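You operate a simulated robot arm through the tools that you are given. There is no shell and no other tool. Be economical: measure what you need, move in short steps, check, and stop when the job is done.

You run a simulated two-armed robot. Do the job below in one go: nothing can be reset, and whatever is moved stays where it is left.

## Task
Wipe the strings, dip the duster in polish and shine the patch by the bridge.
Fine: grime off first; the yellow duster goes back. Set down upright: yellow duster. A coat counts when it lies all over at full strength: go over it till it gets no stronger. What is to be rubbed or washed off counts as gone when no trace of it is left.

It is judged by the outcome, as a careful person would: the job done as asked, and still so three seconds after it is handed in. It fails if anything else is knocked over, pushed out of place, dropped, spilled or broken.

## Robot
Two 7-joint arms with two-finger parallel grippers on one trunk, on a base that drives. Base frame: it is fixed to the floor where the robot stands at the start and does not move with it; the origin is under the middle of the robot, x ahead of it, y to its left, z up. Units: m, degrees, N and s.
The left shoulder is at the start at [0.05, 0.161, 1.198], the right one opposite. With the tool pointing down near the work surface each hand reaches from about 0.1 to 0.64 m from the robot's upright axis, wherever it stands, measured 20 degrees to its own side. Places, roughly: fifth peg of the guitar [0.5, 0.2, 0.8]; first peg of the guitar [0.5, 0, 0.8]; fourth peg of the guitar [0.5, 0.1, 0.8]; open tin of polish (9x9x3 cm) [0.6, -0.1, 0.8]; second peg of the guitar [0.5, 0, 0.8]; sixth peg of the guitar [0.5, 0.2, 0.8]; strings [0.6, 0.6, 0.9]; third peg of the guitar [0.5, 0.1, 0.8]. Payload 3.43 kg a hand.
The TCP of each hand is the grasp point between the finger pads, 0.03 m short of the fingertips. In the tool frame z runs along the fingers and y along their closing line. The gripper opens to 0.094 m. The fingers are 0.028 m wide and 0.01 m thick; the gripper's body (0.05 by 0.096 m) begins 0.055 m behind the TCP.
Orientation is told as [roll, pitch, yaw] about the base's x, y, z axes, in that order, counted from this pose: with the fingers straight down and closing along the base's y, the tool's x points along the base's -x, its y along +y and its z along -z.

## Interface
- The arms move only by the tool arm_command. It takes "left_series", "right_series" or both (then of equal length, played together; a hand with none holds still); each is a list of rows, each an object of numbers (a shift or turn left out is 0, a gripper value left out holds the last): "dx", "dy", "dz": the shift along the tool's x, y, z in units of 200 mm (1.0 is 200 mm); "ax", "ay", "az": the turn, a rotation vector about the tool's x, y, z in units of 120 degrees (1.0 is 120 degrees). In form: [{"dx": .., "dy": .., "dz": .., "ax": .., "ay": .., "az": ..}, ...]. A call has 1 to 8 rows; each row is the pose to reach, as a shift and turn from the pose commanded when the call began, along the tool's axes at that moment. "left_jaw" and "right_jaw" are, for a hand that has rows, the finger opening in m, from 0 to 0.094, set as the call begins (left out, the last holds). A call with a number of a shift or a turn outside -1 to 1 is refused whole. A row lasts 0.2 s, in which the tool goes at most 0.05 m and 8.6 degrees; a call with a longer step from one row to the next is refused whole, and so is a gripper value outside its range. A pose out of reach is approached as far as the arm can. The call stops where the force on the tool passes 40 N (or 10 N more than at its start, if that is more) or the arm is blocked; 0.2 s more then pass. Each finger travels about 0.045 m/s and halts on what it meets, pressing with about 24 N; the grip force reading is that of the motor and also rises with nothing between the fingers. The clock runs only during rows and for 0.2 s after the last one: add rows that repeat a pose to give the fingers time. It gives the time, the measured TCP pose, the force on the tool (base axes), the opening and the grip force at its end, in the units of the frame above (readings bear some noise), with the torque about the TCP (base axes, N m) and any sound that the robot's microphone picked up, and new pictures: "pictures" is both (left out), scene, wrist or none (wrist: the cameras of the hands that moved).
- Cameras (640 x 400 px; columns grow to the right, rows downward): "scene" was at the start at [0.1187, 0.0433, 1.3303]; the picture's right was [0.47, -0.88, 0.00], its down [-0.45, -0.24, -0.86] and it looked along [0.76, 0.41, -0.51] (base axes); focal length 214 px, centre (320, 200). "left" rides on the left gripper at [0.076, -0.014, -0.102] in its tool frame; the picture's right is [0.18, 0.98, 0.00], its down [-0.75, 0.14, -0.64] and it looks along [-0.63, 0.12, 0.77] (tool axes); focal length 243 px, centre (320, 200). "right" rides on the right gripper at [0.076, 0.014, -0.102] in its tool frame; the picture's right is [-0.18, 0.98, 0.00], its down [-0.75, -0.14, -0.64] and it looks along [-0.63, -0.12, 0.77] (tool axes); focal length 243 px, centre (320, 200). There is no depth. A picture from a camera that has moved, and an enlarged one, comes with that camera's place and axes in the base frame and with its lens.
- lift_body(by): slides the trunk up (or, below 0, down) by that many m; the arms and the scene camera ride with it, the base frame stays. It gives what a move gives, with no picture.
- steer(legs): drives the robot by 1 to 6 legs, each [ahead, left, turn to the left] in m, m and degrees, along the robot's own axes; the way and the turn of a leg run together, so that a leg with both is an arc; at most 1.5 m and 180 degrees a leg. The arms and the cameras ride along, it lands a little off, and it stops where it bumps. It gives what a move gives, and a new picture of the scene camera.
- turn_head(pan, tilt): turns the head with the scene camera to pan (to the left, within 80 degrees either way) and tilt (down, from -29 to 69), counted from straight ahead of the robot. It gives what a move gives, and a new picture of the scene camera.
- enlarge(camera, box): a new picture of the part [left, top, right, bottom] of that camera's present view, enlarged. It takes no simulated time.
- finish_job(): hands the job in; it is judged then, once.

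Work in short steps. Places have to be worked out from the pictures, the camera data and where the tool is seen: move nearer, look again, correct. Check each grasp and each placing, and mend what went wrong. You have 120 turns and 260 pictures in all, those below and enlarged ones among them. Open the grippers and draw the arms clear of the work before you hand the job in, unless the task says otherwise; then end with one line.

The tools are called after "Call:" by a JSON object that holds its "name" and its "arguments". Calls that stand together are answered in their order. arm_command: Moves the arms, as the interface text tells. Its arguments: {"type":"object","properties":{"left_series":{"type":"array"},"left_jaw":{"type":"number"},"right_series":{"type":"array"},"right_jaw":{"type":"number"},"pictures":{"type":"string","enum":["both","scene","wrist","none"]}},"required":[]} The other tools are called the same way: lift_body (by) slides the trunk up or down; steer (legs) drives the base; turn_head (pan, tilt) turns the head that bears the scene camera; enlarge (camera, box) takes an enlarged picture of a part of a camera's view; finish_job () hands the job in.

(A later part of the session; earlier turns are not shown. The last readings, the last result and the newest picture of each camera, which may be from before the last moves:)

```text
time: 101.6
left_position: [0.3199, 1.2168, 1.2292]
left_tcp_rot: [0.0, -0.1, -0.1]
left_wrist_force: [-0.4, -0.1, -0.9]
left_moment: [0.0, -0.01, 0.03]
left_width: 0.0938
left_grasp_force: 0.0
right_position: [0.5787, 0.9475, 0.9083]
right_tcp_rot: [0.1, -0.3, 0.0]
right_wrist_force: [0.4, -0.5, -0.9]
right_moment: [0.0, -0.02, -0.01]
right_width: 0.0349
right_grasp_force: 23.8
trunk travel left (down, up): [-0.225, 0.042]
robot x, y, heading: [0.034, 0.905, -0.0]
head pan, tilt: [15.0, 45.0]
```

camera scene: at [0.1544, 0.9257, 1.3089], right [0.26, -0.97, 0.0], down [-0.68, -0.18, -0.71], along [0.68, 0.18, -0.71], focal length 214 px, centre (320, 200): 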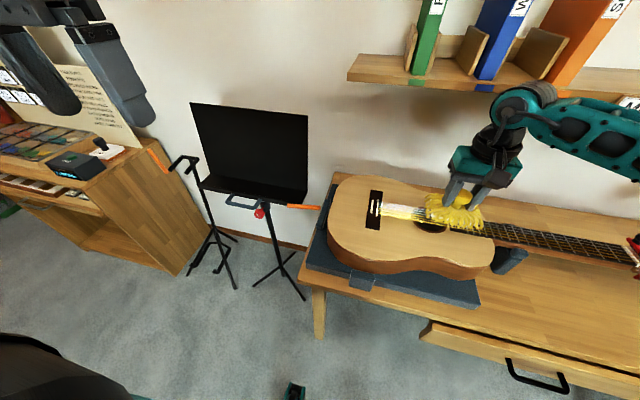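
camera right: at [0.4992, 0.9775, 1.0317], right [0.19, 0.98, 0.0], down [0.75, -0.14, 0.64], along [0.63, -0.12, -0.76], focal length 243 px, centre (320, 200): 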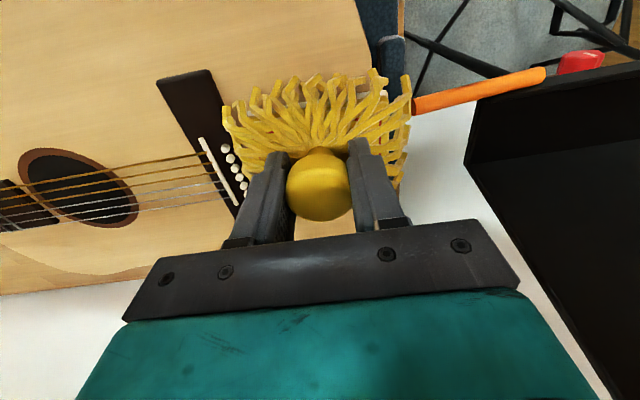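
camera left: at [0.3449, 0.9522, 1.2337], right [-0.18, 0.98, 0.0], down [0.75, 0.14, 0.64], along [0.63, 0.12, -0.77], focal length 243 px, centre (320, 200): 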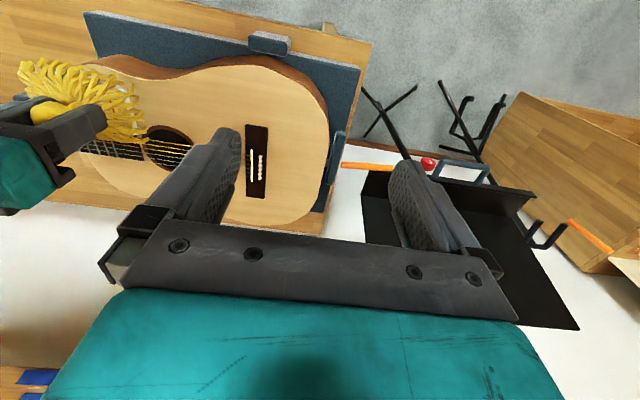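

Just above contact. I press 2.5 mm and sweep along x in long strokes.

Call:
{"name": "arm_command", "arguments": {"right_series": [{"dz": 0.013}, {"dz": 0.013, "dx": 0.06}, {"dz": 0.013, "dx": 0.12}, {"dz": 0.013, "dx": 0.18}, {"dz": 0.013, "dx": 0.24}, {"dz": 0.013, "dx": 0.28}, {"dz": 0.013, "dx": 0.28}, {"dz": 0.013, "dx": 0.22}], "pictures": "none"}}

Call:
{"name": "arm_command", "arguments": {"right_series": [{"dx": -0.06}, {"dx": -0.12}, {"dx": -0.18}, {"dx": -0.24}, {"dx": -0.3}, {"dx": -0.36}, {"dx": -0.42}, {"dx": -0.48}], "pictures": "none"}}

Call:
{"name": "arm_command", "arguments": {"right_series": [{"dx": 0}, {"dx": 0.06}, {"dx": 0.12}, {"dx": 0.18}, {"dx": 0.24}, {"dx": 0.3}, {"dx": 0.36}, {"dx": 0.42}], "pictures": "none"}}

Call:
{"name": "arm_command", "arguments": {"right_series": [{"dx": 0.05}, {"dx": 0.1}, {"dx": 0.1}, {"dx": 0.04}, {"dx": -0.02}, {"dx": -0.08}, {"dx": -0.14}, {"dx": -0.2}], "pictures": "scene"}}

Call:
{"name": "enlarge", "arguments": {"camera": "scene", "box": [310, 150, 430, 240]}}

```text
time: 103.4
left_position: [0.3196, 1.2155, 1.2313]
left_tcp_rot: [0.0, -0.1, -0.1]
left_wrist_force: [-0.1, 0.2, 0.0]
left_moment: [-0.01, -0.01, 0.0]
left_width: 0.0941
left_grasp_force: 0.0
right_position: [0.5349, 0.946, 0.9074]
right_tcp_rot: [0.2, -0.1, -0.1]
right_wrist_force: [-3.8, 1.3, 6.9]
right_moment: [-0.22, 0.04, -0.15]
right_width: 0.035
right_grasp_force: 24.0
trunk travel left (down, up): [-0.225, 0.042]
robot x, y, heading: [0.0381, 0.9055, -0.1]
head pan, tilt: [15.0, 45.0]
```

```text
time: 105.2
left_position: [0.3176, 1.215, 1.2304]
left_tcp_rot: [0.0, -0.1, 0.0]
left_wrist_force: [-0.5, 0.9, 0.0]
left_moment: [0.0, 0.0, -0.01]
left_width: 0.0941
left_grasp_force: 0.0
right_position: [0.6073, 0.9454, 0.9069]
right_tcp_rot: [0.0, -0.4, -0.1]
right_wrist_force: [-4.3, 1.0, 8.8]
right_moment: [-0.21, 0.11, -0.05]
right_width: 0.0351
right_grasp_force: 24.0
right hand out of reach, approached as far as the arm can: row 7, 8
trunk travel left (down, up): [-0.225, 0.042]
robot x, y, heading: [0.0348, 0.9039, -0.2]
head pan, tilt: [15.0, 45.0]
```

```text
time: 107.0
left_position: [0.3193, 1.2157, 1.2307]
left_tcp_rot: [-0.1, -0.1, -0.2]
left_wrist_force: [0.5, -0.3, 0.2]
left_moment: [-0.01, -0.01, 0.04]
left_width: 0.094
left_grasp_force: 0.1
right_position: [0.5228, 0.947, 0.9073]
right_tcp_rot: [0.0, -0.3, -0.1]
right_wrist_force: [5.2, 0.0, 13.2]
right_moment: [-0.2, -0.22, 0.19]
right_width: 0.035
right_grasp_force: 24.8
trunk travel left (down, up): [-0.225, 0.042]
robot x, y, heading: [0.0356, 0.9031, -0.0]
head pan, tilt: [15.0, 45.0]
```

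```text
time: 108.8
left_position: [0.3197, 1.2164, 1.2303]
left_tcp_rot: [0.0, -0.2, -0.2]
left_wrist_force: [-1.2, -0.7, -0.9]
left_moment: [0.0, -0.05, -0.01]
left_width: 0.094
left_grasp_force: 0.1
right_position: [0.5619, 0.9462, 0.908]
right_tcp_rot: [0.0, -0.2, -0.2]
right_wrist_force: [-4.7, 0.3, 9.6]
right_moment: [-0.18, 0.33, -0.15]
right_width: 0.0351
right_grasp_force: 24.1
trunk travel left (down, up): [-0.225, 0.042]
robot x, y, heading: [0.0374, 0.9049, -0.0]
head pan, tilt: [15.0, 45.0]
camera scene: at [0.1531, 0.9254, 1.309], right [0.26, -0.97, 0.0], down [-0.68, -0.18, -0.71], along [0.68, 0.18, -0.71], focal length 214 px, centre (320, 200)
```

scene: 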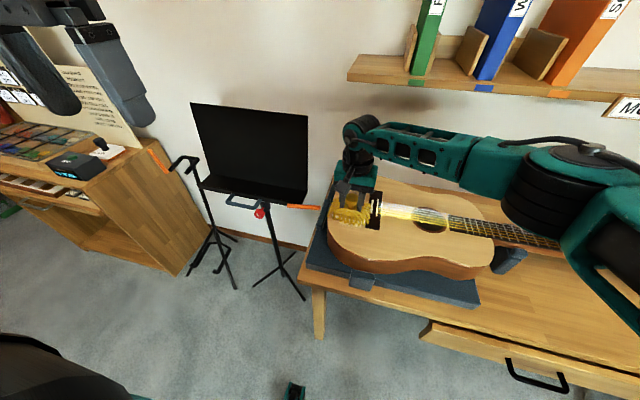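

```text
4.44 times, centred on (370, 195) of scene
camera zoom: at [0.1531, 0.9254, 1.309], right [0.26, -0.97, 0.0], down [-0.68, -0.18, -0.71], along [0.68, 0.18, -0.71], focal length 953 px, centre (98, 222)
```

zoom: 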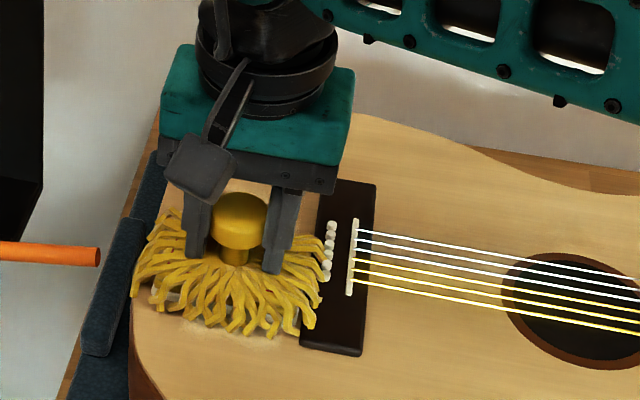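

I lift off and move aside to check the coat.

Call:
{"name": "arm_command", "arguments": {"right_series": [{"dz": -0.02}, {"dz": -0.07}, {"dz": -0.15}, {"dz": -0.24, "dx": 0.02}, {"dz": -0.33, "dx": 0.06, "dy": -0.04}, {"dz": -0.4, "dx": 0.12, "dy": -0.1}, {"dz": -0.44, "dx": 0.18, "dy": -0.2}, {"dz": -0.45, "dx": 0.22, "dy": -0.3}], "pictures": "none"}}

Call:
{"name": "arm_command", "arguments": {"right_series": [{"dy": -0.1}, {"dy": -0.2}, {"dy": -0.3}, {"dy": -0.4}, {"dy": -0.45}], "pictures": "none"}}

Call:
{"name": "enlarge", "arguments": {"camera": "scene", "box": [324, 170, 396, 225]}}

Call:
{"name": "enlarge", "arguments": {"camera": "right", "box": [380, 40, 620, 220]}}

```text
time: 110.6
left_position: [0.3208, 1.2156, 1.2301]
left_tcp_rot: [0.0, 0.0, -0.2]
left_wrist_force: [0.5, 0.3, 0.2]
left_moment: [0.0, 0.0, 0.03]
left_width: 0.0939
left_grasp_force: 0.0
right_position: [0.5194, 0.8874, 0.9962]
right_tcp_rot: [0.2, -0.3, -0.2]
right_wrist_force: [0.4, -0.1, -1.2]
right_moment: [-0.03, -0.01, 0.0]
right_width: 0.0353
right_grasp_force: 23.9
trunk travel left (down, up): [-0.225, 0.042]
robot x, y, heading: [0.0371, 0.9005, -0.0]
head pan, tilt: [15.0, 45.0]
```

```text
time: 111.8
left_position: [0.3203, 1.2144, 1.229]
left_tcp_rot: [0.0, 0.0, -0.2]
left_wrist_force: [0.5, 0.3, -0.3]
left_moment: [0.02, -0.01, 0.04]
left_width: 0.0941
left_grasp_force: 0.1
right_position: [0.5186, 0.796, 0.996]
right_tcp_rot: [0.0, -0.2, -0.1]
right_wrist_force: [-0.7, -0.4, -0.7]
right_moment: [0.02, 0.01, 0.03]
right_width: 0.0348
right_grasp_force: 24.1
trunk travel left (down, up): [-0.225, 0.042]
robot x, y, heading: [0.0349, 0.9056, -0.3]
head pan, tilt: [15.0, 45.0]
```

```text
7.27 times, centred on (360, 198) of scene
camera zoom: at [0.1544, 0.9253, 1.309], right [0.26, -0.97, 0.0], down [-0.68, -0.18, -0.71], along [0.68, 0.18, -0.71], focal length 1560 px, centre (29, 218)
```

zoom: 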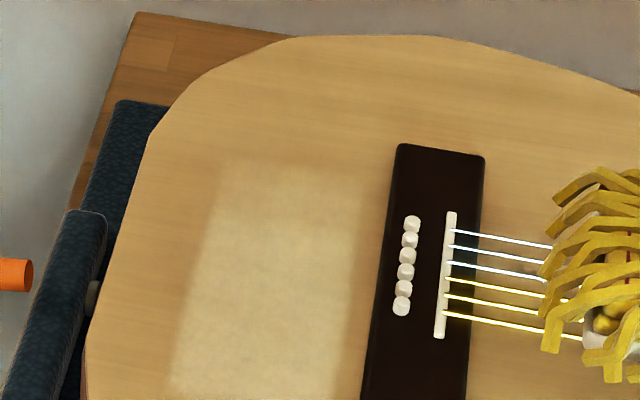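

```text
2.22 times, centred on (500, 130) of right
camera zoom: at [0.4427, 0.8114, 1.099], right [0.19, 0.98, 0.0], down [0.75, -0.14, 0.64], along [0.63, -0.12, -0.76], focal length 539 px, centre (-80, 356)
```

zoom: 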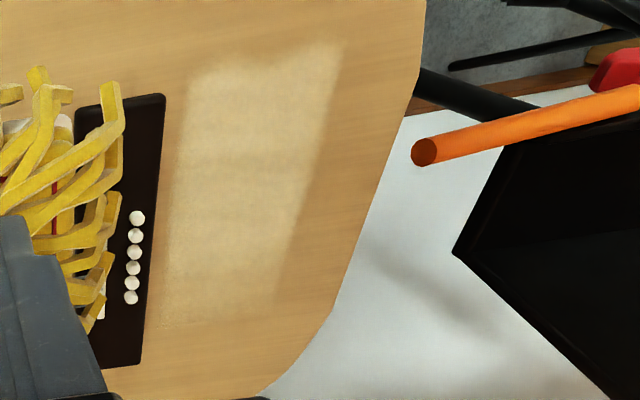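

The coat ends cleanly at x≈0.515 and y≈0.967, but it's weaker at the far end (x≈0.64) and beside the bridge. I pull the left hand in and drive 5 cm ahead for far reach.

Call:
{"name": "arm_command", "arguments": {"left_series": [{"dx": 0.1}, {"dx": 0.2}, {"dx": 0.25}], "pictures": "none"}}

Call:
{"name": "steer", "arguments": {"legs": [[0.05, 0, 0]]}}

Call:
{"name": "enlarge", "arguments": {"camera": "scene", "box": [316, 175, 396, 235]}}

```text
time: 112.6
left_position: [0.27, 1.2153, 1.2291]
left_tcp_rot: [0.0, 0.0, -0.1]
left_wrist_force: [0.2, 0.1, -0.7]
left_moment: [0.03, -0.01, 0.02]
left_width: 0.0944
left_grasp_force: 0.1
right_position: [0.5189, 0.7959, 0.9972]
right_tcp_rot: [0.0, -0.2, -0.2]
right_wrist_force: [-0.4, 0.1, -1.1]
right_moment: [-0.01, 0.0, -0.01]
right_width: 0.0351
right_grasp_force: 24.2
trunk travel left (down, up): [-0.225, 0.042]
robot x, y, heading: [0.0385, 0.9063, -0.3]
head pan, tilt: [15.0, 45.0]
```

```text
time: 113.5
left_position: [0.3206, 1.2162, 1.2282]
left_tcp_rot: [0.1, 0.0, -0.1]
left_wrist_force: [-0.2, 0.5, -0.7]
left_moment: [0.02, 0.03, 0.01]
left_width: 0.094
left_grasp_force: 0.1
right_position: [0.5702, 0.7979, 0.9961]
right_tcp_rot: [0.1, -0.1, -0.1]
right_wrist_force: [0.4, -0.4, -0.9]
right_moment: [0.04, 0.02, 0.03]
right_width: 0.0352
right_grasp_force: 24.0
trunk travel left (down, up): [-0.225, 0.042]
robot x, y, heading: [0.0862, 0.9042, -0.1]
head pan, tilt: [15.0, 45.0]
camera scene: at [0.2049, 0.9254, 1.3088], right [0.26, -0.97, 0.0], down [-0.68, -0.18, -0.71], along [0.68, 0.18, -0.71], focal length 214 px, centre (320, 200)
```

scene: 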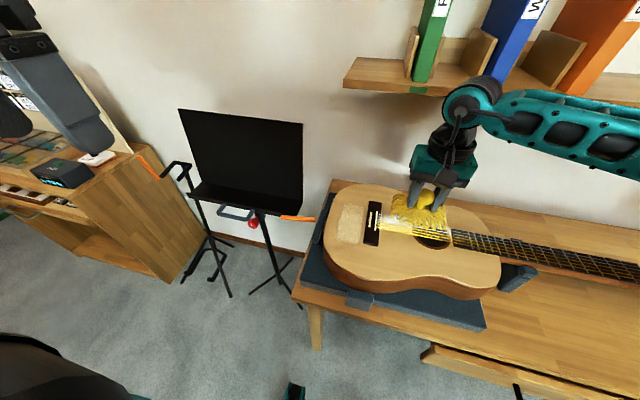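

```text
6.67 times, centred on (356, 205) of scene
camera zoom: at [0.2049, 0.9254, 1.3088], right [0.26, -0.97, 0.0], down [-0.68, -0.18, -0.71], along [0.68, 0.18, -0.71], focal length 1430 px, centre (80, 167)
```

zoom: 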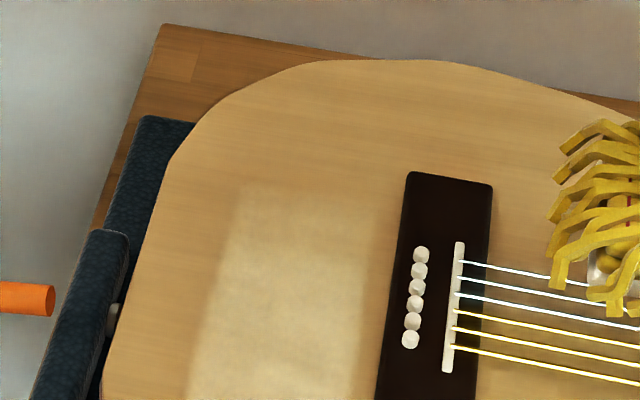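

Now back over the patch's far half at about (0.62, 0.943), then down.

Call:
{"name": "arm_command", "arguments": {"right_series": [{"dy": 0.05, "dx": -0.02}, {"dy": 0.14, "dx": -0.05}, {"dy": 0.25, "dx": -0.09}, {"dy": 0.36, "dx": -0.13}, {"dy": 0.47, "dx": -0.17}, {"dy": 0.58, "dx": -0.21}, {"dy": 0.68, "dx": -0.24}, {"dy": 0.73, "dx": -0.25}], "pictures": "none"}}

Call:
{"name": "arm_command", "arguments": {"right_series": [{"dz": 0.03}, {"dz": 0.1}, {"dz": 0.18}, {"dz": 0.26}, {"dz": 0.34}, {"dz": 0.4}, {"dz": 0.43}, {"dz": 0.445}], "pictures": "none"}}

Call:
{"name": "enlarge", "arguments": {"camera": "scene", "box": [310, 150, 430, 240]}}

```text
time: 115.3
left_position: [0.3202, 1.2163, 1.2296]
left_tcp_rot: [0.0, 0.0, -0.1]
left_wrist_force: [-0.2, -1.2, -0.8]
left_moment: [-0.04, -0.01, 0.01]
left_width: 0.094
left_grasp_force: 0.1
right_position: [0.6193, 0.9418, 0.9974]
right_tcp_rot: [0.1, -0.2, -0.1]
right_wrist_force: [-0.6, 0.0, -1.3]
right_moment: [-0.02, 0.07, -0.05]
right_width: 0.0352
right_grasp_force: 24.7
trunk travel left (down, up): [-0.225, 0.042]
robot x, y, heading: [0.0871, 0.9082, -0.2]
head pan, tilt: [15.0, 45.0]
```

```text
time: 117.1
left_position: [0.3162, 1.216, 1.2304]
left_tcp_rot: [0.0, -0.1, -0.2]
left_wrist_force: [0.6, -0.5, 0.4]
left_moment: [0.02, 0.02, -0.03]
left_width: 0.0939
left_grasp_force: 0.1
right_position: [0.617, 0.9429, 0.9138]
right_tcp_rot: [0.2, -0.7, 0.0]
right_wrist_force: [-1.5, -0.9, 35.3]
right_moment: [-1.66, 0.89, -0.16]
right_width: 0.0352
right_grasp_force: 23.4
trunk travel left (down, up): [-0.225, 0.042]
robot x, y, heading: [0.085, 0.9053, 0.2]
head pan, tilt: [15.0, 45.0]
```

```text
4.44 times, centred on (370, 195) of scene
camera zoom: at [0.2006, 0.9253, 1.31], right [0.26, -0.97, 0.0], down [-0.68, -0.18, -0.71], along [0.69, 0.18, -0.7], focal length 953 px, centre (98, 222)
```

zoom: 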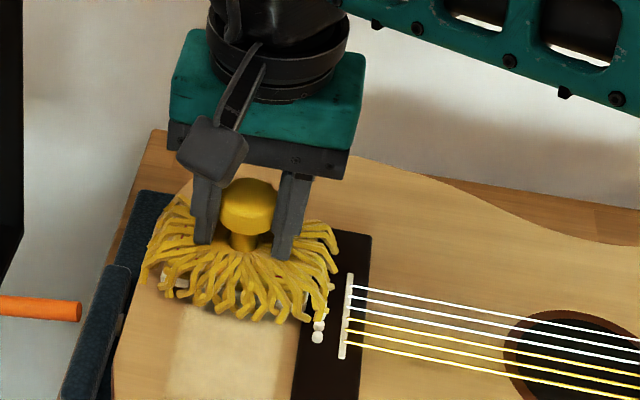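

It landed on the bridge's edge (high moment, contact at 0.914). I lift, shift 7 mm away from the bridge, and lower again.

Call:
{"name": "arm_command", "arguments": {"right_series": [{"dz": -0.04}, {"dz": -0.07}, {"dz": -0.07, "dy": 0.035}, {"dz": -0.04, "dy": 0.035}, {"dz": 0.0, "dy": 0.035}, {"dz": 0.03, "dy": 0.035}, {"dz": 0.038, "dy": 0.035}], "pictures": "none"}}

```text
time: 118.7
left_position: [0.3163, 1.2148, 1.2297]
left_tcp_rot: [0.1, -0.3, 0.0]
left_wrist_force: [0.3, 0.2, -0.5]
left_moment: [0.0, -0.01, 0.02]
left_width: 0.0938
left_grasp_force: 0.2
right_position: [0.6196, 0.9498, 0.9065]
right_tcp_rot: [0.3, -0.8, 0.0]
right_wrist_force: [-0.3, -3.0, 38.2]
right_moment: [-0.49, 0.78, 0.01]
right_width: 0.0352
right_grasp_force: 24.1
trunk travel left (down, up): [-0.225, 0.042]
robot x, y, heading: [0.0858, 0.9027, -0.0]
head pan, tilt: [15.0, 45.0]
```

On the wood again but pressing 38 N; I ease 2.5 mm and check.

Call:
{"name": "arm_command", "arguments": {"right_series": [{"dz": -0.012}, {"dz": -0.012, "dx": -0.05}, {"dz": -0.012, "dx": -0.1}, {"dz": -0.012, "dx": -0.15}, {"dz": -0.012, "dx": -0.19}, {"dz": -0.012, "dx": -0.19}, {"dz": -0.012, "dx": -0.13}, {"dz": -0.012, "dx": -0.07}], "pictures": "none"}}

```text
time: 120.5
left_position: [0.3182, 1.215, 1.2284]
left_tcp_rot: [0.0, -0.2, -0.2]
left_wrist_force: [-1.9, 0.6, 0.1]
left_moment: [0.01, 0.04, -0.01]
left_width: 0.0937
left_grasp_force: 0.0
right_position: [0.6351, 0.9452, 0.9068]
right_tcp_rot: [0.0, -0.9, -0.3]
right_wrist_force: [14.0, -1.6, 32.4]
right_moment: [0.02, 0.24, 0.12]
right_width: 0.0353
right_grasp_force: 24.2
trunk travel left (down, up): [-0.225, 0.042]
robot x, y, heading: [0.0861, 0.9023, 0.0]
head pan, tilt: [15.0, 45.0]
```

Still 32 N; I ease another 2 mm and sweep along the patch.

Call:
{"name": "arm_command", "arguments": {"right_series": [{"dz": -0.01}, {"dz": -0.01, "dx": 0.06}, {"dz": -0.01, "dx": 0.12}, {"dz": -0.01, "dx": 0.18}, {"dz": -0.01, "dx": 0.24}, {"dz": -0.01, "dx": 0.3}, {"dz": -0.01, "dx": 0.36}, {"dz": -0.01, "dx": 0.42}], "pictures": "none"}}

Call:
{"name": "arm_command", "arguments": {"right_series": [{"dx": 0.06}, {"dx": 0.12}, {"dx": 0.12}, {"dx": 0.06}, {"dx": 0}, {"dx": -0.06}, {"dx": -0.12}, {"dx": -0.18}], "pictures": "none"}}

Call:
{"name": "arm_command", "arguments": {"right_series": [{"dx": -0.06}, {"dx": -0.12}, {"dx": -0.18}, {"dx": -0.24}, {"dx": -0.3}, {"dx": -0.36}, {"dx": -0.38}, {"dx": -0.32}], "pictures": "none"}}

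```text
time: 122.3
left_position: [0.3186, 1.2155, 1.23]
left_tcp_rot: [0.0, -0.2, -0.1]
left_wrist_force: [-0.2, -1.1, 0.1]
left_moment: [0.02, 0.0, -0.03]
left_width: 0.094
left_grasp_force: 0.0
right_position: [0.5491, 0.9514, 0.907]
right_tcp_rot: [0.2, -0.4, 0.0]
right_wrist_force: [11.0, -0.8, 24.5]
right_moment: [-0.44, -0.1, 0.21]
right_width: 0.0353
right_grasp_force: 24.1
trunk travel left (down, up): [-0.225, 0.042]
robot x, y, heading: [0.0902, 0.9036, -0.0]
head pan, tilt: [15.0, 45.0]
```

```text
time: 124.1
left_position: [0.3156, 1.2162, 1.2298]
left_tcp_rot: [-0.1, -0.2, -0.1]
left_wrist_force: [-0.3, -0.1, 0.2]
left_moment: [-0.01, -0.01, 0.01]
left_width: 0.0938
left_grasp_force: 0.0
right_position: [0.5821, 0.9504, 0.9084]
right_tcp_rot: [0.1, -0.3, -0.1]
right_wrist_force: [-12.7, 0.2, 27.2]
right_moment: [-0.35, 0.81, -0.09]
right_width: 0.0351
right_grasp_force: 23.7
trunk travel left (down, up): [-0.225, 0.042]
robot x, y, heading: [0.0872, 0.9032, 0.0]
head pan, tilt: [15.0, 45.0]
```

```text
time: 125.9
left_position: [0.3184, 1.2164, 1.229]
left_tcp_rot: [0.1, -0.1, -0.1]
left_wrist_force: [0.2, 0.1, 0.4]
left_moment: [0.02, -0.05, 0.04]
left_width: 0.0938
left_grasp_force: 0.0
right_position: [0.6503, 0.9473, 0.9056]
right_tcp_rot: [0.2, -0.7, -0.3]
right_wrist_force: [9.3, 1.2, 18.2]
right_moment: [-0.16, 0.07, 0.07]
right_width: 0.0351
right_grasp_force: 23.8
trunk travel left (down, up): [-0.225, 0.042]
robot x, y, heading: [0.0817, 0.9039, -0.0]
head pan, tilt: [15.0, 45.0]
```

Good pressure. One more pass back, then I lift and check.

Call:
{"name": "arm_command", "arguments": {"right_series": [{"dx": 0.06}, {"dx": 0.12}, {"dx": 0.18}, {"dx": 0.24}, {"dx": 0.3}, {"dx": 0.36}, {"dx": 0.42}, {"dx": 0.48}], "pictures": "none"}}

Call:
{"name": "arm_command", "arguments": {"right_series": [{"dz": -0.03}, {"dz": -0.09}, {"dz": -0.17}, {"dz": -0.26}, {"dz": -0.35, "dy": -0.04}, {"dz": -0.42, "dy": -0.12}, {"dz": -0.45, "dy": -0.22}, {"dz": -0.46, "dy": -0.32}], "pictures": "none"}}

Call:
{"name": "arm_command", "arguments": {"right_series": [{"dy": -0.1}, {"dy": -0.2}, {"dy": -0.3}, {"dy": -0.4}, {"dy": -0.45}], "pictures": "none"}}

Call:
{"name": "enlarge", "arguments": {"camera": "scene", "box": [316, 175, 396, 235]}}

Call:
{"name": "enlarge", "arguments": {"camera": "right", "box": [380, 0, 620, 180]}}

```text
time: 127.7
left_position: [0.3184, 1.2168, 1.2296]
left_tcp_rot: [0.0, -0.1, 0.0]
left_wrist_force: [0.9, 0.9, 0.3]
left_moment: [-0.03, -0.01, 0.04]
left_width: 0.0939
left_grasp_force: 0.1
right_position: [0.5531, 0.9509, 0.9066]
right_tcp_rot: [0.2, -0.5, -0.1]
right_wrist_force: [9.8, -0.6, 23.2]
right_moment: [-0.36, -0.03, 0.17]
right_width: 0.0356
right_grasp_force: 24.1
trunk travel left (down, up): [-0.225, 0.042]
robot x, y, heading: [0.0872, 0.9039, -0.2]
head pan, tilt: [15.0, 45.0]
```

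```text
time: 129.5
left_position: [0.3197, 1.2163, 1.2291]
left_tcp_rot: [-0.1, 0.0, -0.1]
left_wrist_force: [-0.5, -0.6, -0.4]
left_moment: [0.01, 0.01, 0.02]
left_width: 0.094
left_grasp_force: 0.1
right_position: [0.5524, 0.885, 0.9965]
right_tcp_rot: [0.2, -0.1, -0.2]
right_wrist_force: [-0.5, -0.6, -0.3]
right_moment: [-0.03, 0.0, -0.03]
right_width: 0.0352
right_grasp_force: 23.9
trunk travel left (down, up): [-0.225, 0.042]
robot x, y, heading: [0.0864, 0.9029, -0.2]
head pan, tilt: [15.0, 45.0]
```

```text
time: 130.7
left_position: [0.3194, 1.2166, 1.2302]
left_tcp_rot: [0.0, 0.1, -0.1]
left_wrist_force: [0.6, 0.3, -0.2]
left_moment: [-0.04, 0.02, 0.02]
left_width: 0.0939
left_grasp_force: 0.0
right_position: [0.5528, 0.7954, 0.9949]
right_tcp_rot: [0.0, -0.1, -0.1]
right_wrist_force: [0.5, 0.9, -1.6]
right_moment: [0.0, 0.03, 0.01]
right_width: 0.0352
right_grasp_force: 24.0
trunk travel left (down, up): [-0.225, 0.042]
robot x, y, heading: [0.0837, 0.9026, -0.2]
head pan, tilt: [15.0, 45.0]
```

```text
6.67 times, centred on (356, 205) of scene
camera zoom: at [0.2038, 0.9253, 1.309], right [0.26, -0.97, 0.0], down [-0.68, -0.18, -0.71], along [0.68, 0.18, -0.71], focal length 1430 px, centre (80, 167)
```

zoom: 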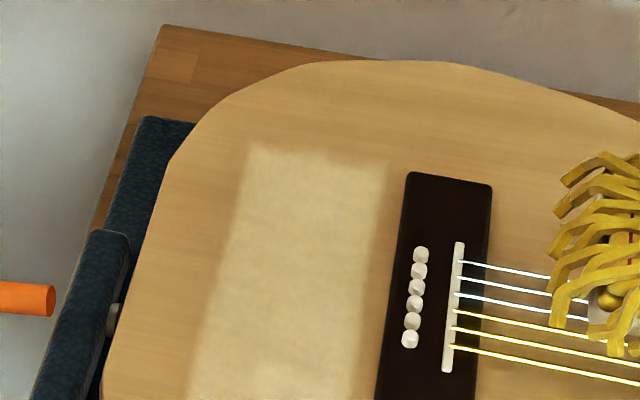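

```text
2.22 times, centred on (500, 90) of right
camera zoom: at [0.4764, 0.8109, 1.0979], right [0.19, 0.98, 0.0], down [0.75, -0.14, 0.64], along [0.63, -0.12, -0.76], focal length 539 px, centre (-80, 444)
```

zoom: 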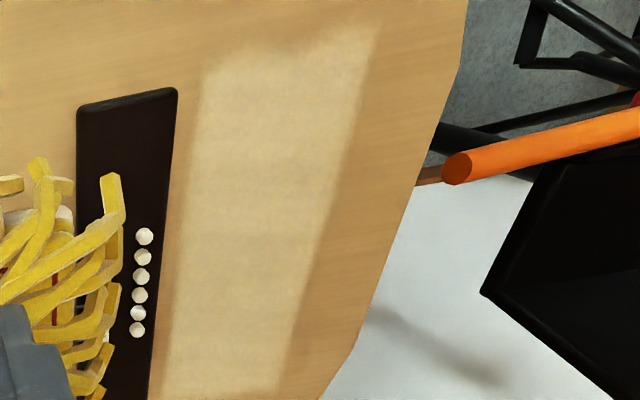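

The coat now covers a full rectangle (x≈0.51–0.68, y≈0.905–0.967). I make further full-length passes until nothing changes.

Call:
{"name": "arm_command", "arguments": {"right_series": [{"dy": 0.05, "dx": 0.0}, {"dy": 0.14, "dx": 0.02}, {"dy": 0.25, "dx": 0.05}, {"dy": 0.36, "dx": 0.08}, {"dy": 0.47, "dx": 0.1}, {"dy": 0.58, "dx": 0.12}, {"dy": 0.69, "dx": 0.12}, {"dy": 0.77, "dx": 0.12}], "pictures": "none"}}

Call:
{"name": "arm_command", "arguments": {"right_series": [{"dz": 0.03}, {"dz": 0.1}, {"dz": 0.18}, {"dz": 0.26}, {"dz": 0.34}, {"dz": 0.4}, {"dz": 0.43}, {"dz": 0.445}], "pictures": "none"}}

```text
time: 132.5
left_position: [0.3199, 1.2157, 1.2293]
left_tcp_rot: [0.0, -0.1, -0.1]
left_wrist_force: [-0.1, -0.4, 0.3]
left_moment: [0.0, 0.01, 0.01]
left_width: 0.0939
left_grasp_force: 0.1
right_position: [0.5281, 0.9498, 0.9957]
right_tcp_rot: [0.1, -0.2, -0.1]
right_wrist_force: [-0.1, -0.5, -0.5]
right_moment: [-0.01, -0.01, 0.03]
right_width: 0.0353
right_grasp_force: 23.8
trunk travel left (down, up): [-0.225, 0.042]
robot x, y, heading: [0.0855, 0.904, -0.2]
head pan, tilt: [15.0, 45.0]
```

```text
time: 134.3
left_position: [0.3197, 1.216, 1.2292]
left_tcp_rot: [0.1, 0.0, -0.1]
left_wrist_force: [-0.8, 0.2, 0.8]
left_moment: [-0.02, 0.03, -0.01]
left_width: 0.0942
left_grasp_force: 0.2
right_position: [0.5276, 0.9498, 0.9068]
right_tcp_rot: [0.1, -0.2, -0.1]
right_wrist_force: [-0.6, -0.8, -1.5]
right_moment: [-0.02, 0.01, -0.02]
right_width: 0.0351
right_grasp_force: 23.9
trunk travel left (down, up): [-0.225, 0.042]
robot x, y, heading: [0.088, 0.9057, 0.1]
head pan, tilt: [15.0, 45.0]
```

Call:
{"name": "arm_command", "arguments": {"right_series": [{"dz": 0.012}, {"dz": 0.012, "dx": 0.06}, {"dz": 0.012, "dx": 0.06}, {"dz": 0.012}, {"dz": 0.012, "dx": -0.06}, {"dz": 0.012, "dx": -0.12}, {"dz": 0.012, "dx": -0.18}, {"dz": 0.012, "dx": -0.24}], "pictures": "none"}}

Call:
{"name": "arm_command", "arguments": {"right_series": [{"dx": -0.06}, {"dx": -0.12}, {"dx": -0.18}, {"dx": -0.24}, {"dx": -0.3}, {"dx": -0.36}, {"dx": -0.4}, {"dx": -0.4}], "pictures": "none"}}

Call:
{"name": "arm_command", "arguments": {"right_series": [{"dx": 0.06}, {"dx": 0.12}, {"dx": 0.18}, {"dx": 0.12}, {"dx": 0.06}, {"dx": 0.0}, {"dx": 0.0}, {"dx": 0.06}], "pictures": "none"}}

Call:
{"name": "arm_command", "arguments": {"right_series": [{"dx": 0.06}, {"dx": 0.12}, {"dx": 0.18}, {"dx": 0.24}, {"dx": 0.3}, {"dx": 0.36}, {"dx": 0.42}, {"dx": 0.48}], "pictures": "none"}}

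Call:
{"name": "arm_command", "arguments": {"right_series": [{"dx": 0.06}, {"dx": 0.12}, {"dx": 0.16}, {"dx": 0.16}, {"dx": 0.1}, {"dx": 0.04}, {"dx": 0.1}, {"dx": 0.14}], "pictures": "none"}}

```text
time: 136.1
left_position: [0.3173, 1.2165, 1.2305]
left_tcp_rot: [0.1, 0.0, -0.1]
left_wrist_force: [0.2, -0.7, -0.3]
left_moment: [-0.01, 0.0, 0.0]
left_width: 0.094
left_grasp_force: 0.2
right_position: [0.5735, 0.9492, 0.9072]
right_tcp_rot: [0.2, -0.4, -0.1]
right_wrist_force: [-9.0, 0.7, 19.1]
right_moment: [-0.23, 0.65, -0.13]
right_width: 0.035
right_grasp_force: 24.0
trunk travel left (down, up): [-0.225, 0.042]
robot x, y, heading: [0.0858, 0.9055, -0.1]
head pan, tilt: [15.0, 45.0]
```

```text
time: 137.9
left_position: [0.3173, 1.2173, 1.2297]
left_tcp_rot: [0.0, -0.3, -0.1]
left_wrist_force: [-0.4, -0.8, 0.5]
left_moment: [0.0, -0.01, 0.0]
left_width: 0.0941
left_grasp_force: 0.0
right_position: [0.6547, 0.9489, 0.9063]
right_tcp_rot: [0.1, -0.3, 0.1]
right_wrist_force: [-8.0, -0.9, 18.1]
right_moment: [-0.28, 0.3, -0.02]
right_width: 0.0354
right_grasp_force: 24.1
trunk travel left (down, up): [-0.225, 0.042]
robot x, y, heading: [0.0852, 0.9056, -0.1]
head pan, tilt: [15.0, 45.0]
```

```text
time: 139.7
left_position: [0.3178, 1.2152, 1.2292]
left_tcp_rot: [-0.1, -0.2, -0.2]
left_wrist_force: [-0.6, 0.1, 0.6]
left_moment: [0.03, 0.02, -0.03]
left_width: 0.0939
left_grasp_force: 0.0
right_position: [0.6462, 0.9474, 0.9073]
right_tcp_rot: [0.0, -0.7, -0.4]
right_wrist_force: [9.1, 0.8, 16.7]
right_moment: [-0.11, 0.0, 0.12]
right_width: 0.0354
right_grasp_force: 23.7
trunk travel left (down, up): [-0.225, 0.042]
robot x, y, heading: [0.0837, 0.9031, -0.1]
head pan, tilt: [15.0, 45.0]
```

```text
time: 141.5
left_position: [0.3184, 1.216, 1.2294]
left_tcp_rot: [0.0, -0.2, 0.0]
left_wrist_force: [0.5, -0.8, 0.2]
left_moment: [0.0, -0.01, -0.02]
left_width: 0.0938
left_grasp_force: 0.1
right_position: [0.5492, 0.9522, 0.9063]
right_tcp_rot: [0.2, -0.6, -0.1]
right_wrist_force: [11.8, -0.4, 25.6]
right_moment: [-0.41, 0.12, 0.19]
right_width: 0.0353
right_grasp_force: 23.6
trunk travel left (down, up): [-0.225, 0.042]
robot x, y, heading: [0.0849, 0.9043, -0.0]
head pan, tilt: [15.0, 45.0]
```

```text
time: 143.3
left_position: [0.3194, 1.2164, 1.2296]
left_tcp_rot: [0.0, -0.1, -0.1]
left_wrist_force: [-0.3, -0.2, -0.5]
left_moment: [0.0, -0.03, -0.04]
left_width: 0.0939
left_grasp_force: 0.0
right_position: [0.521, 0.9482, 0.9068]
right_tcp_rot: [0.2, -0.6, -0.3]
right_wrist_force: [11.2, -1.6, 24.3]
right_moment: [0.03, 0.07, -0.05]
right_width: 0.0352
right_grasp_force: 23.7
trunk travel left (down, up): [-0.225, 0.042]
robot x, y, heading: [0.0876, 0.9049, -0.2]
head pan, tilt: [15.0, 45.0]
```

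I lift and inspect the result again.

Call:
{"name": "arm_command", "arguments": {"right_series": [{"dz": -0.03}, {"dz": -0.09}, {"dz": -0.17}, {"dz": -0.26}, {"dz": -0.35, "dy": -0.04}, {"dz": -0.42, "dy": -0.12}, {"dz": -0.45, "dy": -0.22}, {"dz": -0.46, "dy": -0.32}], "pictures": "none"}}

Call:
{"name": "arm_command", "arguments": {"right_series": [{"dy": -0.1}, {"dy": -0.2}, {"dy": -0.3}, {"dy": -0.4}, {"dy": -0.45}], "pictures": "none"}}

Call:
{"name": "enlarge", "arguments": {"camera": "scene", "box": [316, 175, 396, 235]}}

Call:
{"name": "enlarge", "arguments": {"camera": "right", "box": [380, 0, 640, 195]}}

Call:
{"name": "enlarge", "arguments": {"camera": "scene", "box": [330, 200, 378, 236]}}

```text
time: 145.1
left_position: [0.3199, 1.2155, 1.229]
left_tcp_rot: [0.0, 0.0, -0.1]
left_wrist_force: [1.2, -0.2, 0.4]
left_moment: [-0.02, -0.02, 0.02]
left_width: 0.0939
left_grasp_force: 0.0
right_position: [0.5206, 0.8855, 0.9953]
right_tcp_rot: [0.0, -0.1, -0.1]
right_wrist_force: [0.4, -0.2, -1.4]
right_moment: [-0.02, 0.0, 0.01]
right_width: 0.0353
right_grasp_force: 24.0
trunk travel left (down, up): [-0.225, 0.042]
robot x, y, heading: [0.0855, 0.9017, -0.2]
head pan, tilt: [15.0, 45.0]
```

```text
time: 146.3
left_position: [0.3199, 1.2167, 1.2288]
left_tcp_rot: [-0.1, 0.0, -0.1]
left_wrist_force: [0.0, -0.1, 0.3]
left_moment: [0.03, 0.02, -0.03]
left_width: 0.0941
left_grasp_force: 0.1
right_position: [0.5198, 0.7973, 0.9968]
right_tcp_rot: [0.1, -0.2, 0.0]
right_wrist_force: [0.5, 0.0, -0.5]
right_moment: [0.01, -0.04, -0.01]
right_width: 0.0352
right_grasp_force: 23.8
trunk travel left (down, up): [-0.225, 0.042]
robot x, y, heading: [0.0855, 0.9022, -0.1]
head pan, tilt: [15.0, 45.0]
```

```text
6.67 times, centred on (356, 205) of scene
camera zoom: at [0.2038, 0.9253, 1.309], right [0.26, -0.97, 0.0], down [-0.68, -0.18, -0.71], along [0.68, 0.18, -0.71], focal length 1430 px, centre (80, 167)
```

zoom: 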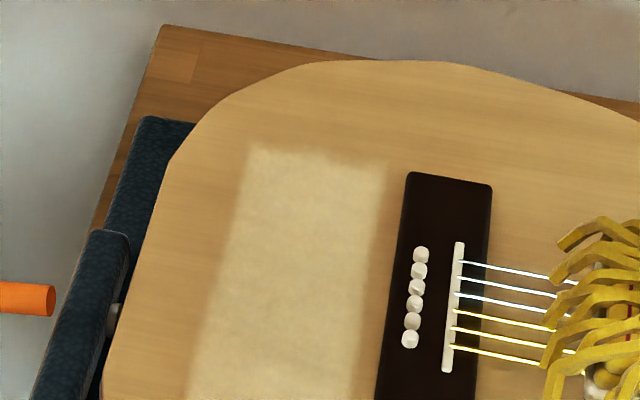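

```text
2.05 times, centred on (510, 98) of right
camera zoom: at [0.4438, 0.8115, 1.0985], right [0.18, 0.98, 0.0], down [0.75, -0.14, 0.64], along [0.63, -0.12, -0.76], focal length 498 px, centre (-70, 410)
```

zoom: 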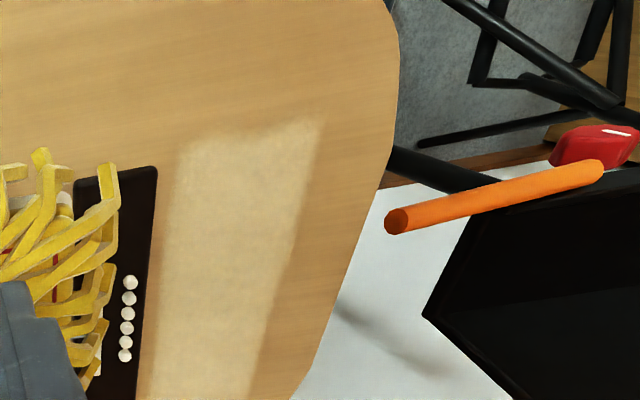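

```text
11.11 times, centred on (354, 218) of scene
camera zoom: at [0.2038, 0.9253, 1.309], right [0.26, -0.97, 0.0], down [-0.68, -0.18, -0.71], along [0.68, 0.18, -0.71], focal length 2383 px, centre (-58, 0)
```

zoom: 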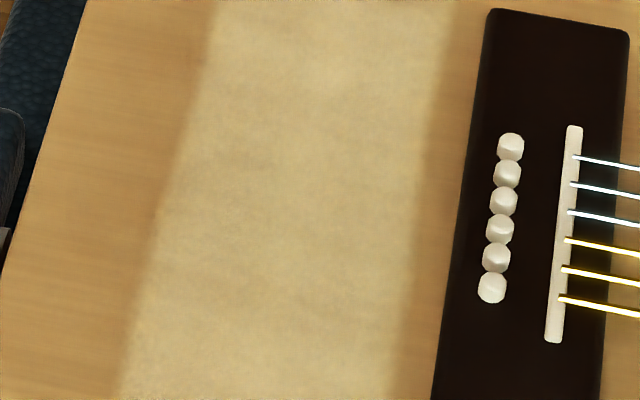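

Even and strong; both long edges fade alike. For safety I do one more pass hugging the bridge side at y≈0.946 to make sure it gets no stronger.

Call:
{"name": "arm_command", "arguments": {"right_series": [{"dy": 0.05}, {"dy": 0.14}, {"dy": 0.25}, {"dy": 0.36}, {"dy": 0.47}, {"dy": 0.58}, {"dy": 0.68}, {"dy": 0.745}], "pictures": "none"}}

Call:
{"name": "arm_command", "arguments": {"right_series": [{"dz": 0.03}, {"dz": 0.1}, {"dz": 0.18}, {"dz": 0.26}, {"dz": 0.34}, {"dz": 0.4}, {"dz": 0.43}, {"dz": 0.45}], "pictures": "none"}}

```text
time: 148.1
left_position: [0.3192, 1.2153, 1.23]
left_tcp_rot: [0.0, 0.0, -0.1]
left_wrist_force: [-0.1, -0.6, 0.6]
left_moment: [0.02, -0.02, 0.02]
left_width: 0.0941
left_grasp_force: 0.1
right_position: [0.5193, 0.9435, 0.996]
right_tcp_rot: [0.1, -0.2, -0.1]
right_wrist_force: [-0.2, 0.9, -1.2]
right_moment: [0.0, 0.0, 0.0]
right_width: 0.0353
right_grasp_force: 23.6
trunk travel left (down, up): [-0.225, 0.042]
robot x, y, heading: [0.083, 0.9044, -0.1]
head pan, tilt: [15.0, 45.0]
```

```text
time: 150.0
left_position: [0.3179, 1.216, 1.2304]
left_tcp_rot: [0.0, -0.2, -0.2]
left_wrist_force: [0.0, 0.5, -0.3]
left_moment: [0.01, 0.0, 0.03]
left_width: 0.0937
left_grasp_force: 0.1
right_position: [0.5214, 0.9456, 0.9137]
right_tcp_rot: [0.3, -0.9, -0.2]
right_wrist_force: [-8.8, -3.8, 18.6]
right_moment: [-1.09, 0.17, -0.44]
right_width: 0.0354
right_grasp_force: 24.0
trunk travel left (down, up): [-0.225, 0.042]
robot x, y, heading: [0.0875, 0.9051, 0.0]
head pan, tilt: [15.0, 45.0]
stopped in row 8 (right hand): the force on the tool passed its limit at 43 N (the readings are from after the stop); the commanded pose is now the measured one
```

On the bridge edge again; I lift, shift 4 mm, and come down on the wood.

Call:
{"name": "arm_command", "arguments": {"right_series": [{"dz": -0.03}, {"dz": -0.06}, {"dz": -0.06, "dy": 0.015}, {"dz": -0.04, "dy": 0.015}, {"dz": 0.0, "dy": 0.015}, {"dz": 0.02, "dy": 0.015}, {"dz": 0.03, "dy": 0.015}], "pictures": "none"}}

Call:
{"name": "enlarge", "arguments": {"camera": "right", "box": [0, 0, 640, 400]}}

```text
time: 151.6
left_position: [0.319, 1.2159, 1.2299]
left_tcp_rot: [0.0, -0.1, -0.1]
left_wrist_force: [-0.3, -0.1, -0.5]
left_moment: [0.02, 0.03, -0.04]
left_width: 0.094
left_grasp_force: 0.0
right_position: [0.5226, 0.9477, 0.908]
right_tcp_rot: [0.3, -0.8, -0.1]
right_wrist_force: [-1.2, -5.1, 15.4]
right_moment: [-0.39, 0.56, 0.09]
right_width: 0.035
right_grasp_force: 23.1
trunk travel left (down, up): [-0.225, 0.042]
robot x, y, heading: [0.085, 0.9026, -0.2]
head pan, tilt: [15.0, 45.0]
```

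```text
1.00 times, centred on (320, 200) of right (not enlarged: the box is as wide or as high as the picture)
camera zoom: at [0.4464, 0.9633, 1.0092], right [0.19, 0.98, 0.01], down [0.74, -0.15, 0.65], along [0.64, -0.12, -0.76], focal length 243 px, centre (320, 200)
```

zoom: 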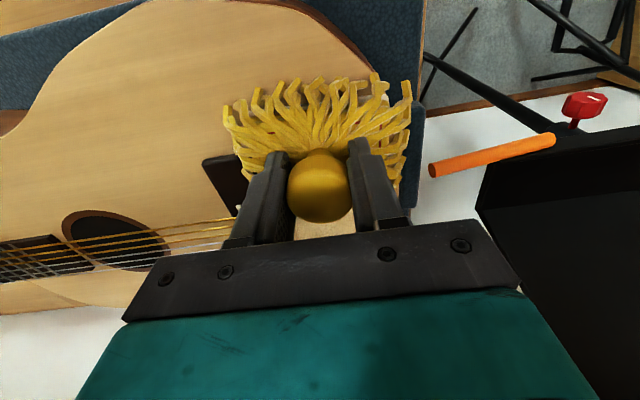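

The mop now sits flush beside the bridge at 15 N. I sweep the full length out and back.

Call:
{"name": "arm_command", "arguments": {"right_series": [{"dx": -0.06}, {"dx": -0.12}, {"dx": -0.18}, {"dx": -0.24}, {"dx": -0.3}, {"dx": -0.36}, {"dx": -0.42}, {"dx": -0.48}], "pictures": "none"}}

Call:
{"name": "arm_command", "arguments": {"right_series": [{"dx": -0.06}, {"dx": -0.12}, {"dx": -0.16}, {"dx": -0.16}, {"dx": -0.1}, {"dx": -0.04}, {"dx": 0.02}, {"dx": 0.08}], "pictures": "none"}}

Call:
{"name": "arm_command", "arguments": {"right_series": [{"dx": 0.06}, {"dx": 0.12}, {"dx": 0.18}, {"dx": 0.24}, {"dx": 0.3}, {"dx": 0.36}, {"dx": 0.38}, {"dx": 0.38}], "pictures": "none"}}

```text
time: 153.4
left_position: [0.3189, 1.2162, 1.229]
left_tcp_rot: [0.1, -0.1, -0.1]
left_wrist_force: [0.3, -1.1, -0.5]
left_moment: [-0.03, -0.02, -0.02]
left_width: 0.0938
left_grasp_force: 0.1
right_position: [0.6184, 0.9479, 0.906]
right_tcp_rot: [0.2, -0.7, -0.2]
right_wrist_force: [-2.5, -0.4, 4.5]
right_moment: [-0.24, 0.31, -0.07]
right_width: 0.0351
right_grasp_force: 23.9
trunk travel left (down, up): [-0.225, 0.042]
robot x, y, heading: [0.0841, 0.9029, -0.1]
head pan, tilt: [15.0, 45.0]
```

```text
time: 155.2
left_position: [0.3189, 1.2155, 1.2287]
left_tcp_rot: [-0.1, -0.1, 0.0]
left_wrist_force: [-0.3, 0.0, -1.3]
left_moment: [-0.01, -0.01, -0.01]
left_width: 0.094
left_grasp_force: 0.1
right_position: [0.6026, 0.9496, 0.9061]
right_tcp_rot: [0.4, -0.8, -0.1]
right_wrist_force: [2.9, -0.4, 8.4]
right_moment: [-0.29, 0.11, 0.14]
right_width: 0.0354
right_grasp_force: 23.6
trunk travel left (down, up): [-0.225, 0.042]
robot x, y, heading: [0.0861, 0.9048, -0.1]
head pan, tilt: [15.0, 45.0]
```

```text
time: 157.0
left_position: [0.3184, 1.2158, 1.2294]
left_tcp_rot: [-0.1, -0.1, -0.1]
left_wrist_force: [0.4, -0.3, -0.3]
left_moment: [-0.01, 0.0, 0.01]
left_width: 0.0943
left_grasp_force: 0.0
right_position: [0.5267, 0.9501, 0.9071]
right_tcp_rot: [0.4, -0.9, -0.2]
right_wrist_force: [10.5, 0.0, 20.9]
right_moment: [-0.32, 0.09, 0.11]
right_width: 0.035
right_grasp_force: 23.9
trunk travel left (down, up): [-0.225, 0.042]
robot x, y, heading: [0.0832, 0.9058, -0.0]
head pan, tilt: [15.0, 45.0]
```

I lift clear, move aside and compare with the previous view.

Call:
{"name": "arm_command", "arguments": {"right_series": [{"dz": -0.03}, {"dz": -0.09}, {"dz": -0.17}, {"dz": -0.26}, {"dz": -0.35, "dy": -0.04}, {"dz": -0.42, "dy": -0.12}, {"dz": -0.45, "dy": -0.22}, {"dz": -0.46, "dy": -0.32}], "pictures": "none"}}

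Call:
{"name": "arm_command", "arguments": {"right_series": [{"dy": -0.1}, {"dy": -0.2}, {"dy": -0.3}, {"dy": -0.4}, {"dy": -0.45}], "pictures": "none"}}

Call:
{"name": "enlarge", "arguments": {"camera": "scene", "box": [330, 200, 378, 236]}}

Call:
{"name": "enlarge", "arguments": {"camera": "scene", "box": [316, 175, 396, 235]}}

Call:
{"name": "enlarge", "arguments": {"camera": "scene", "box": [316, 210, 396, 260]}}

```text
time: 158.8
left_position: [0.3194, 1.2143, 1.2295]
left_tcp_rot: [0.0, 0.0, -0.1]
left_wrist_force: [0.4, -0.1, 0.4]
left_moment: [0.03, 0.0, -0.01]
left_width: 0.0943
left_grasp_force: 0.2
right_position: [0.5251, 0.8851, 0.995]
right_tcp_rot: [0.3, -0.7, -0.1]
right_wrist_force: [-0.3, 0.3, -1.5]
right_moment: [0.02, 0.0, -0.02]
right_width: 0.0351
right_grasp_force: 24.6
trunk travel left (down, up): [-0.225, 0.042]
robot x, y, heading: [0.0831, 0.9035, -0.3]
head pan, tilt: [15.0, 45.0]
```

```text
time: 160.0
left_position: [0.3196, 1.2153, 1.2295]
left_tcp_rot: [0.0, 0.0, 0.0]
left_wrist_force: [0.4, 0.2, 0.9]
left_moment: [-0.01, 0.03, -0.04]
left_width: 0.0939
left_grasp_force: 0.0
right_position: [0.5258, 0.7943, 0.9969]
right_tcp_rot: [0.3, -0.7, -0.1]
right_wrist_force: [0.2, 0.7, -0.9]
right_moment: [0.0, 0.02, 0.0]
right_width: 0.0351
right_grasp_force: 23.6
trunk travel left (down, up): [-0.225, 0.042]
robot x, y, heading: [0.0846, 0.9061, -0.0]
head pan, tilt: [15.0, 45.0]
```

```text
11.11 times, centred on (354, 218) of scene
camera zoom: at [0.2038, 0.9252, 1.309], right [0.26, -0.97, 0.0], down [-0.68, -0.18, -0.71], along [0.68, 0.18, -0.71], focal length 2383 px, centre (-58, 0)
```

zoom: 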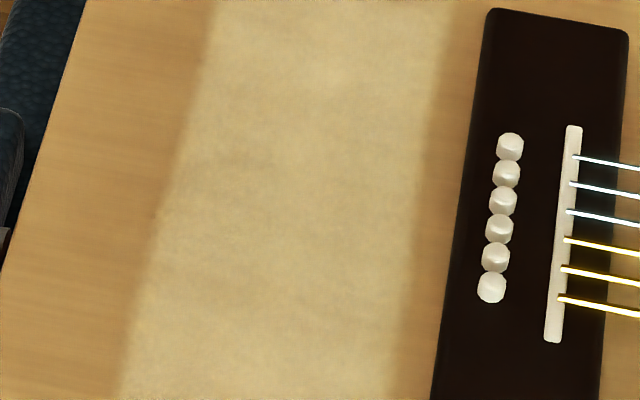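

```text
6.67 times, centred on (356, 205) of scene
camera zoom: at [0.2038, 0.9252, 1.309], right [0.26, -0.97, 0.0], down [-0.68, -0.18, -0.71], along [0.68, 0.18, -0.71], focal length 1430 px, centre (80, 167)
```

zoom: 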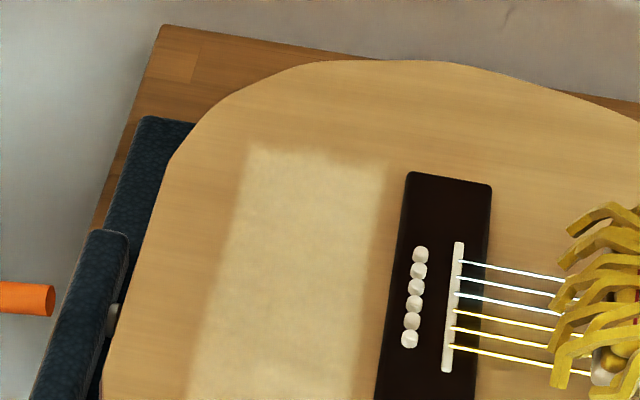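

```text
8.00 times, centred on (356, 235) of scene
camera zoom: at [0.2038, 0.9252, 1.309], right [0.26, -0.97, 0.0], down [-0.68, -0.18, -0.71], along [0.68, 0.18, -0.71], focal length 1716 px, centre (32, -80)
```

zoom: 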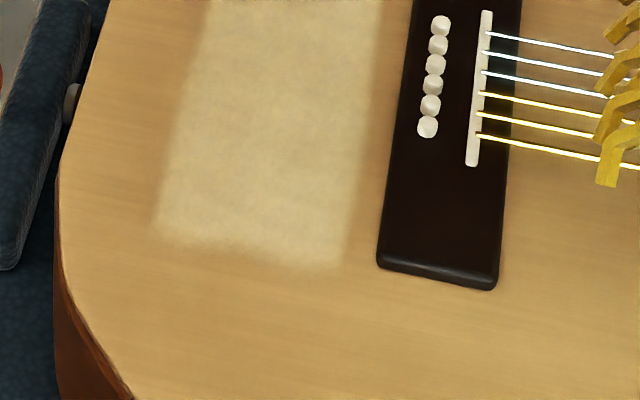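

No further change: the coat is full and even. Now I drive back to return the duster to its original spot.

Call:
{"name": "steer", "arguments": {"legs": [[-0.05, 0, 0], [0, -0.43, 0], [0, -0.43, 0]]}}

Call:
{"name": "turn_head", "arguments": {"pan": -20, "tilt": 45}}

```text
time: 168.7
left_position: [0.2663, 0.3625, 1.2283]
left_tcp_rot: [0.1, 0.1, 0.3]
left_wrist_force: [0.1, -0.6, -0.4]
left_moment: [0.0, 0.01, -0.02]
left_width: 0.0942
left_grasp_force: 0.0
right_position: [0.4754, -0.0567, 0.9969]
right_tcp_rot: [0.3, -0.7, 0.2]
right_wrist_force: [0.8, -0.2, -0.4]
right_moment: [0.0, -0.03, -0.01]
right_width: 0.0352
right_grasp_force: 23.6
trunk travel left (down, up): [-0.225, 0.042]
robot x, y, heading: [0.0326, 0.0482, 0.1]
head pan, tilt: [15.0, 45.0]
camera scene: at [0.1524, 0.0715, 1.309], right [0.26, -0.96, 0.0], down [-0.68, -0.19, -0.71], along [0.68, 0.19, -0.71], focal length 214 px, centre (320, 200)
```

scene: 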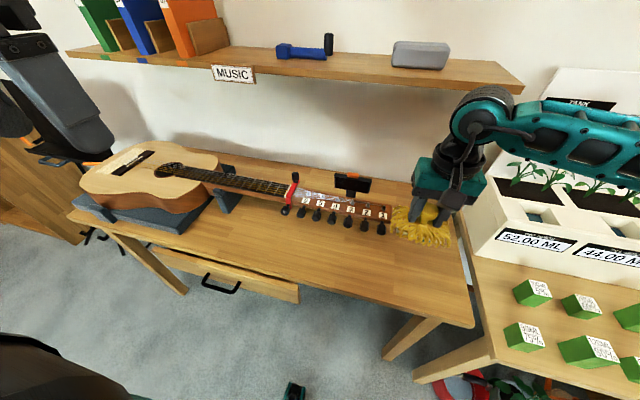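

```text
time: 169.7
left_position: [0.2667, 0.3618, 1.229]
left_tcp_rot: [0.0, 0.0, 0.2]
left_wrist_force: [-0.4, 0.5, 0.7]
left_moment: [-0.02, 0.01, -0.02]
left_width: 0.0941
left_grasp_force: 0.1
right_position: [0.4747, -0.0571, 0.9986]
right_tcp_rot: [0.2, -0.8, 0.1]
right_wrist_force: [-0.1, 0.2, -0.9]
right_moment: [0.03, -0.04, -0.01]
right_width: 0.0352
right_grasp_force: 24.2
trunk travel left (down, up): [-0.225, 0.042]
robot x, y, heading: [0.0333, 0.0488, -0.0]
head pan, tilt: [-20.0, 45.0]
camera scene: at [0.1505, 0.0229, 1.3089], right [-0.34, -0.94, 0.0], down [-0.67, 0.24, -0.71], along [0.67, -0.24, -0.71], focal length 214 px, centre (320, 200)
```

scene: 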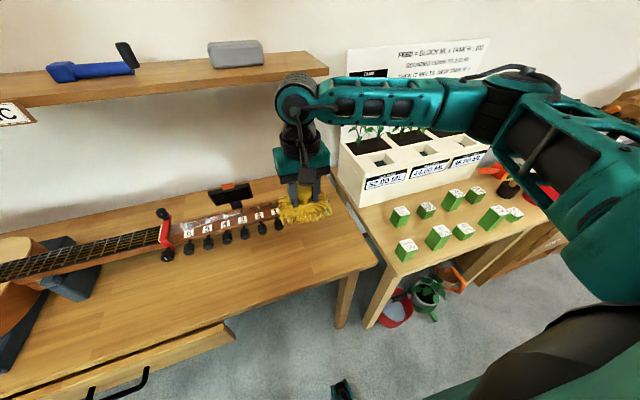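

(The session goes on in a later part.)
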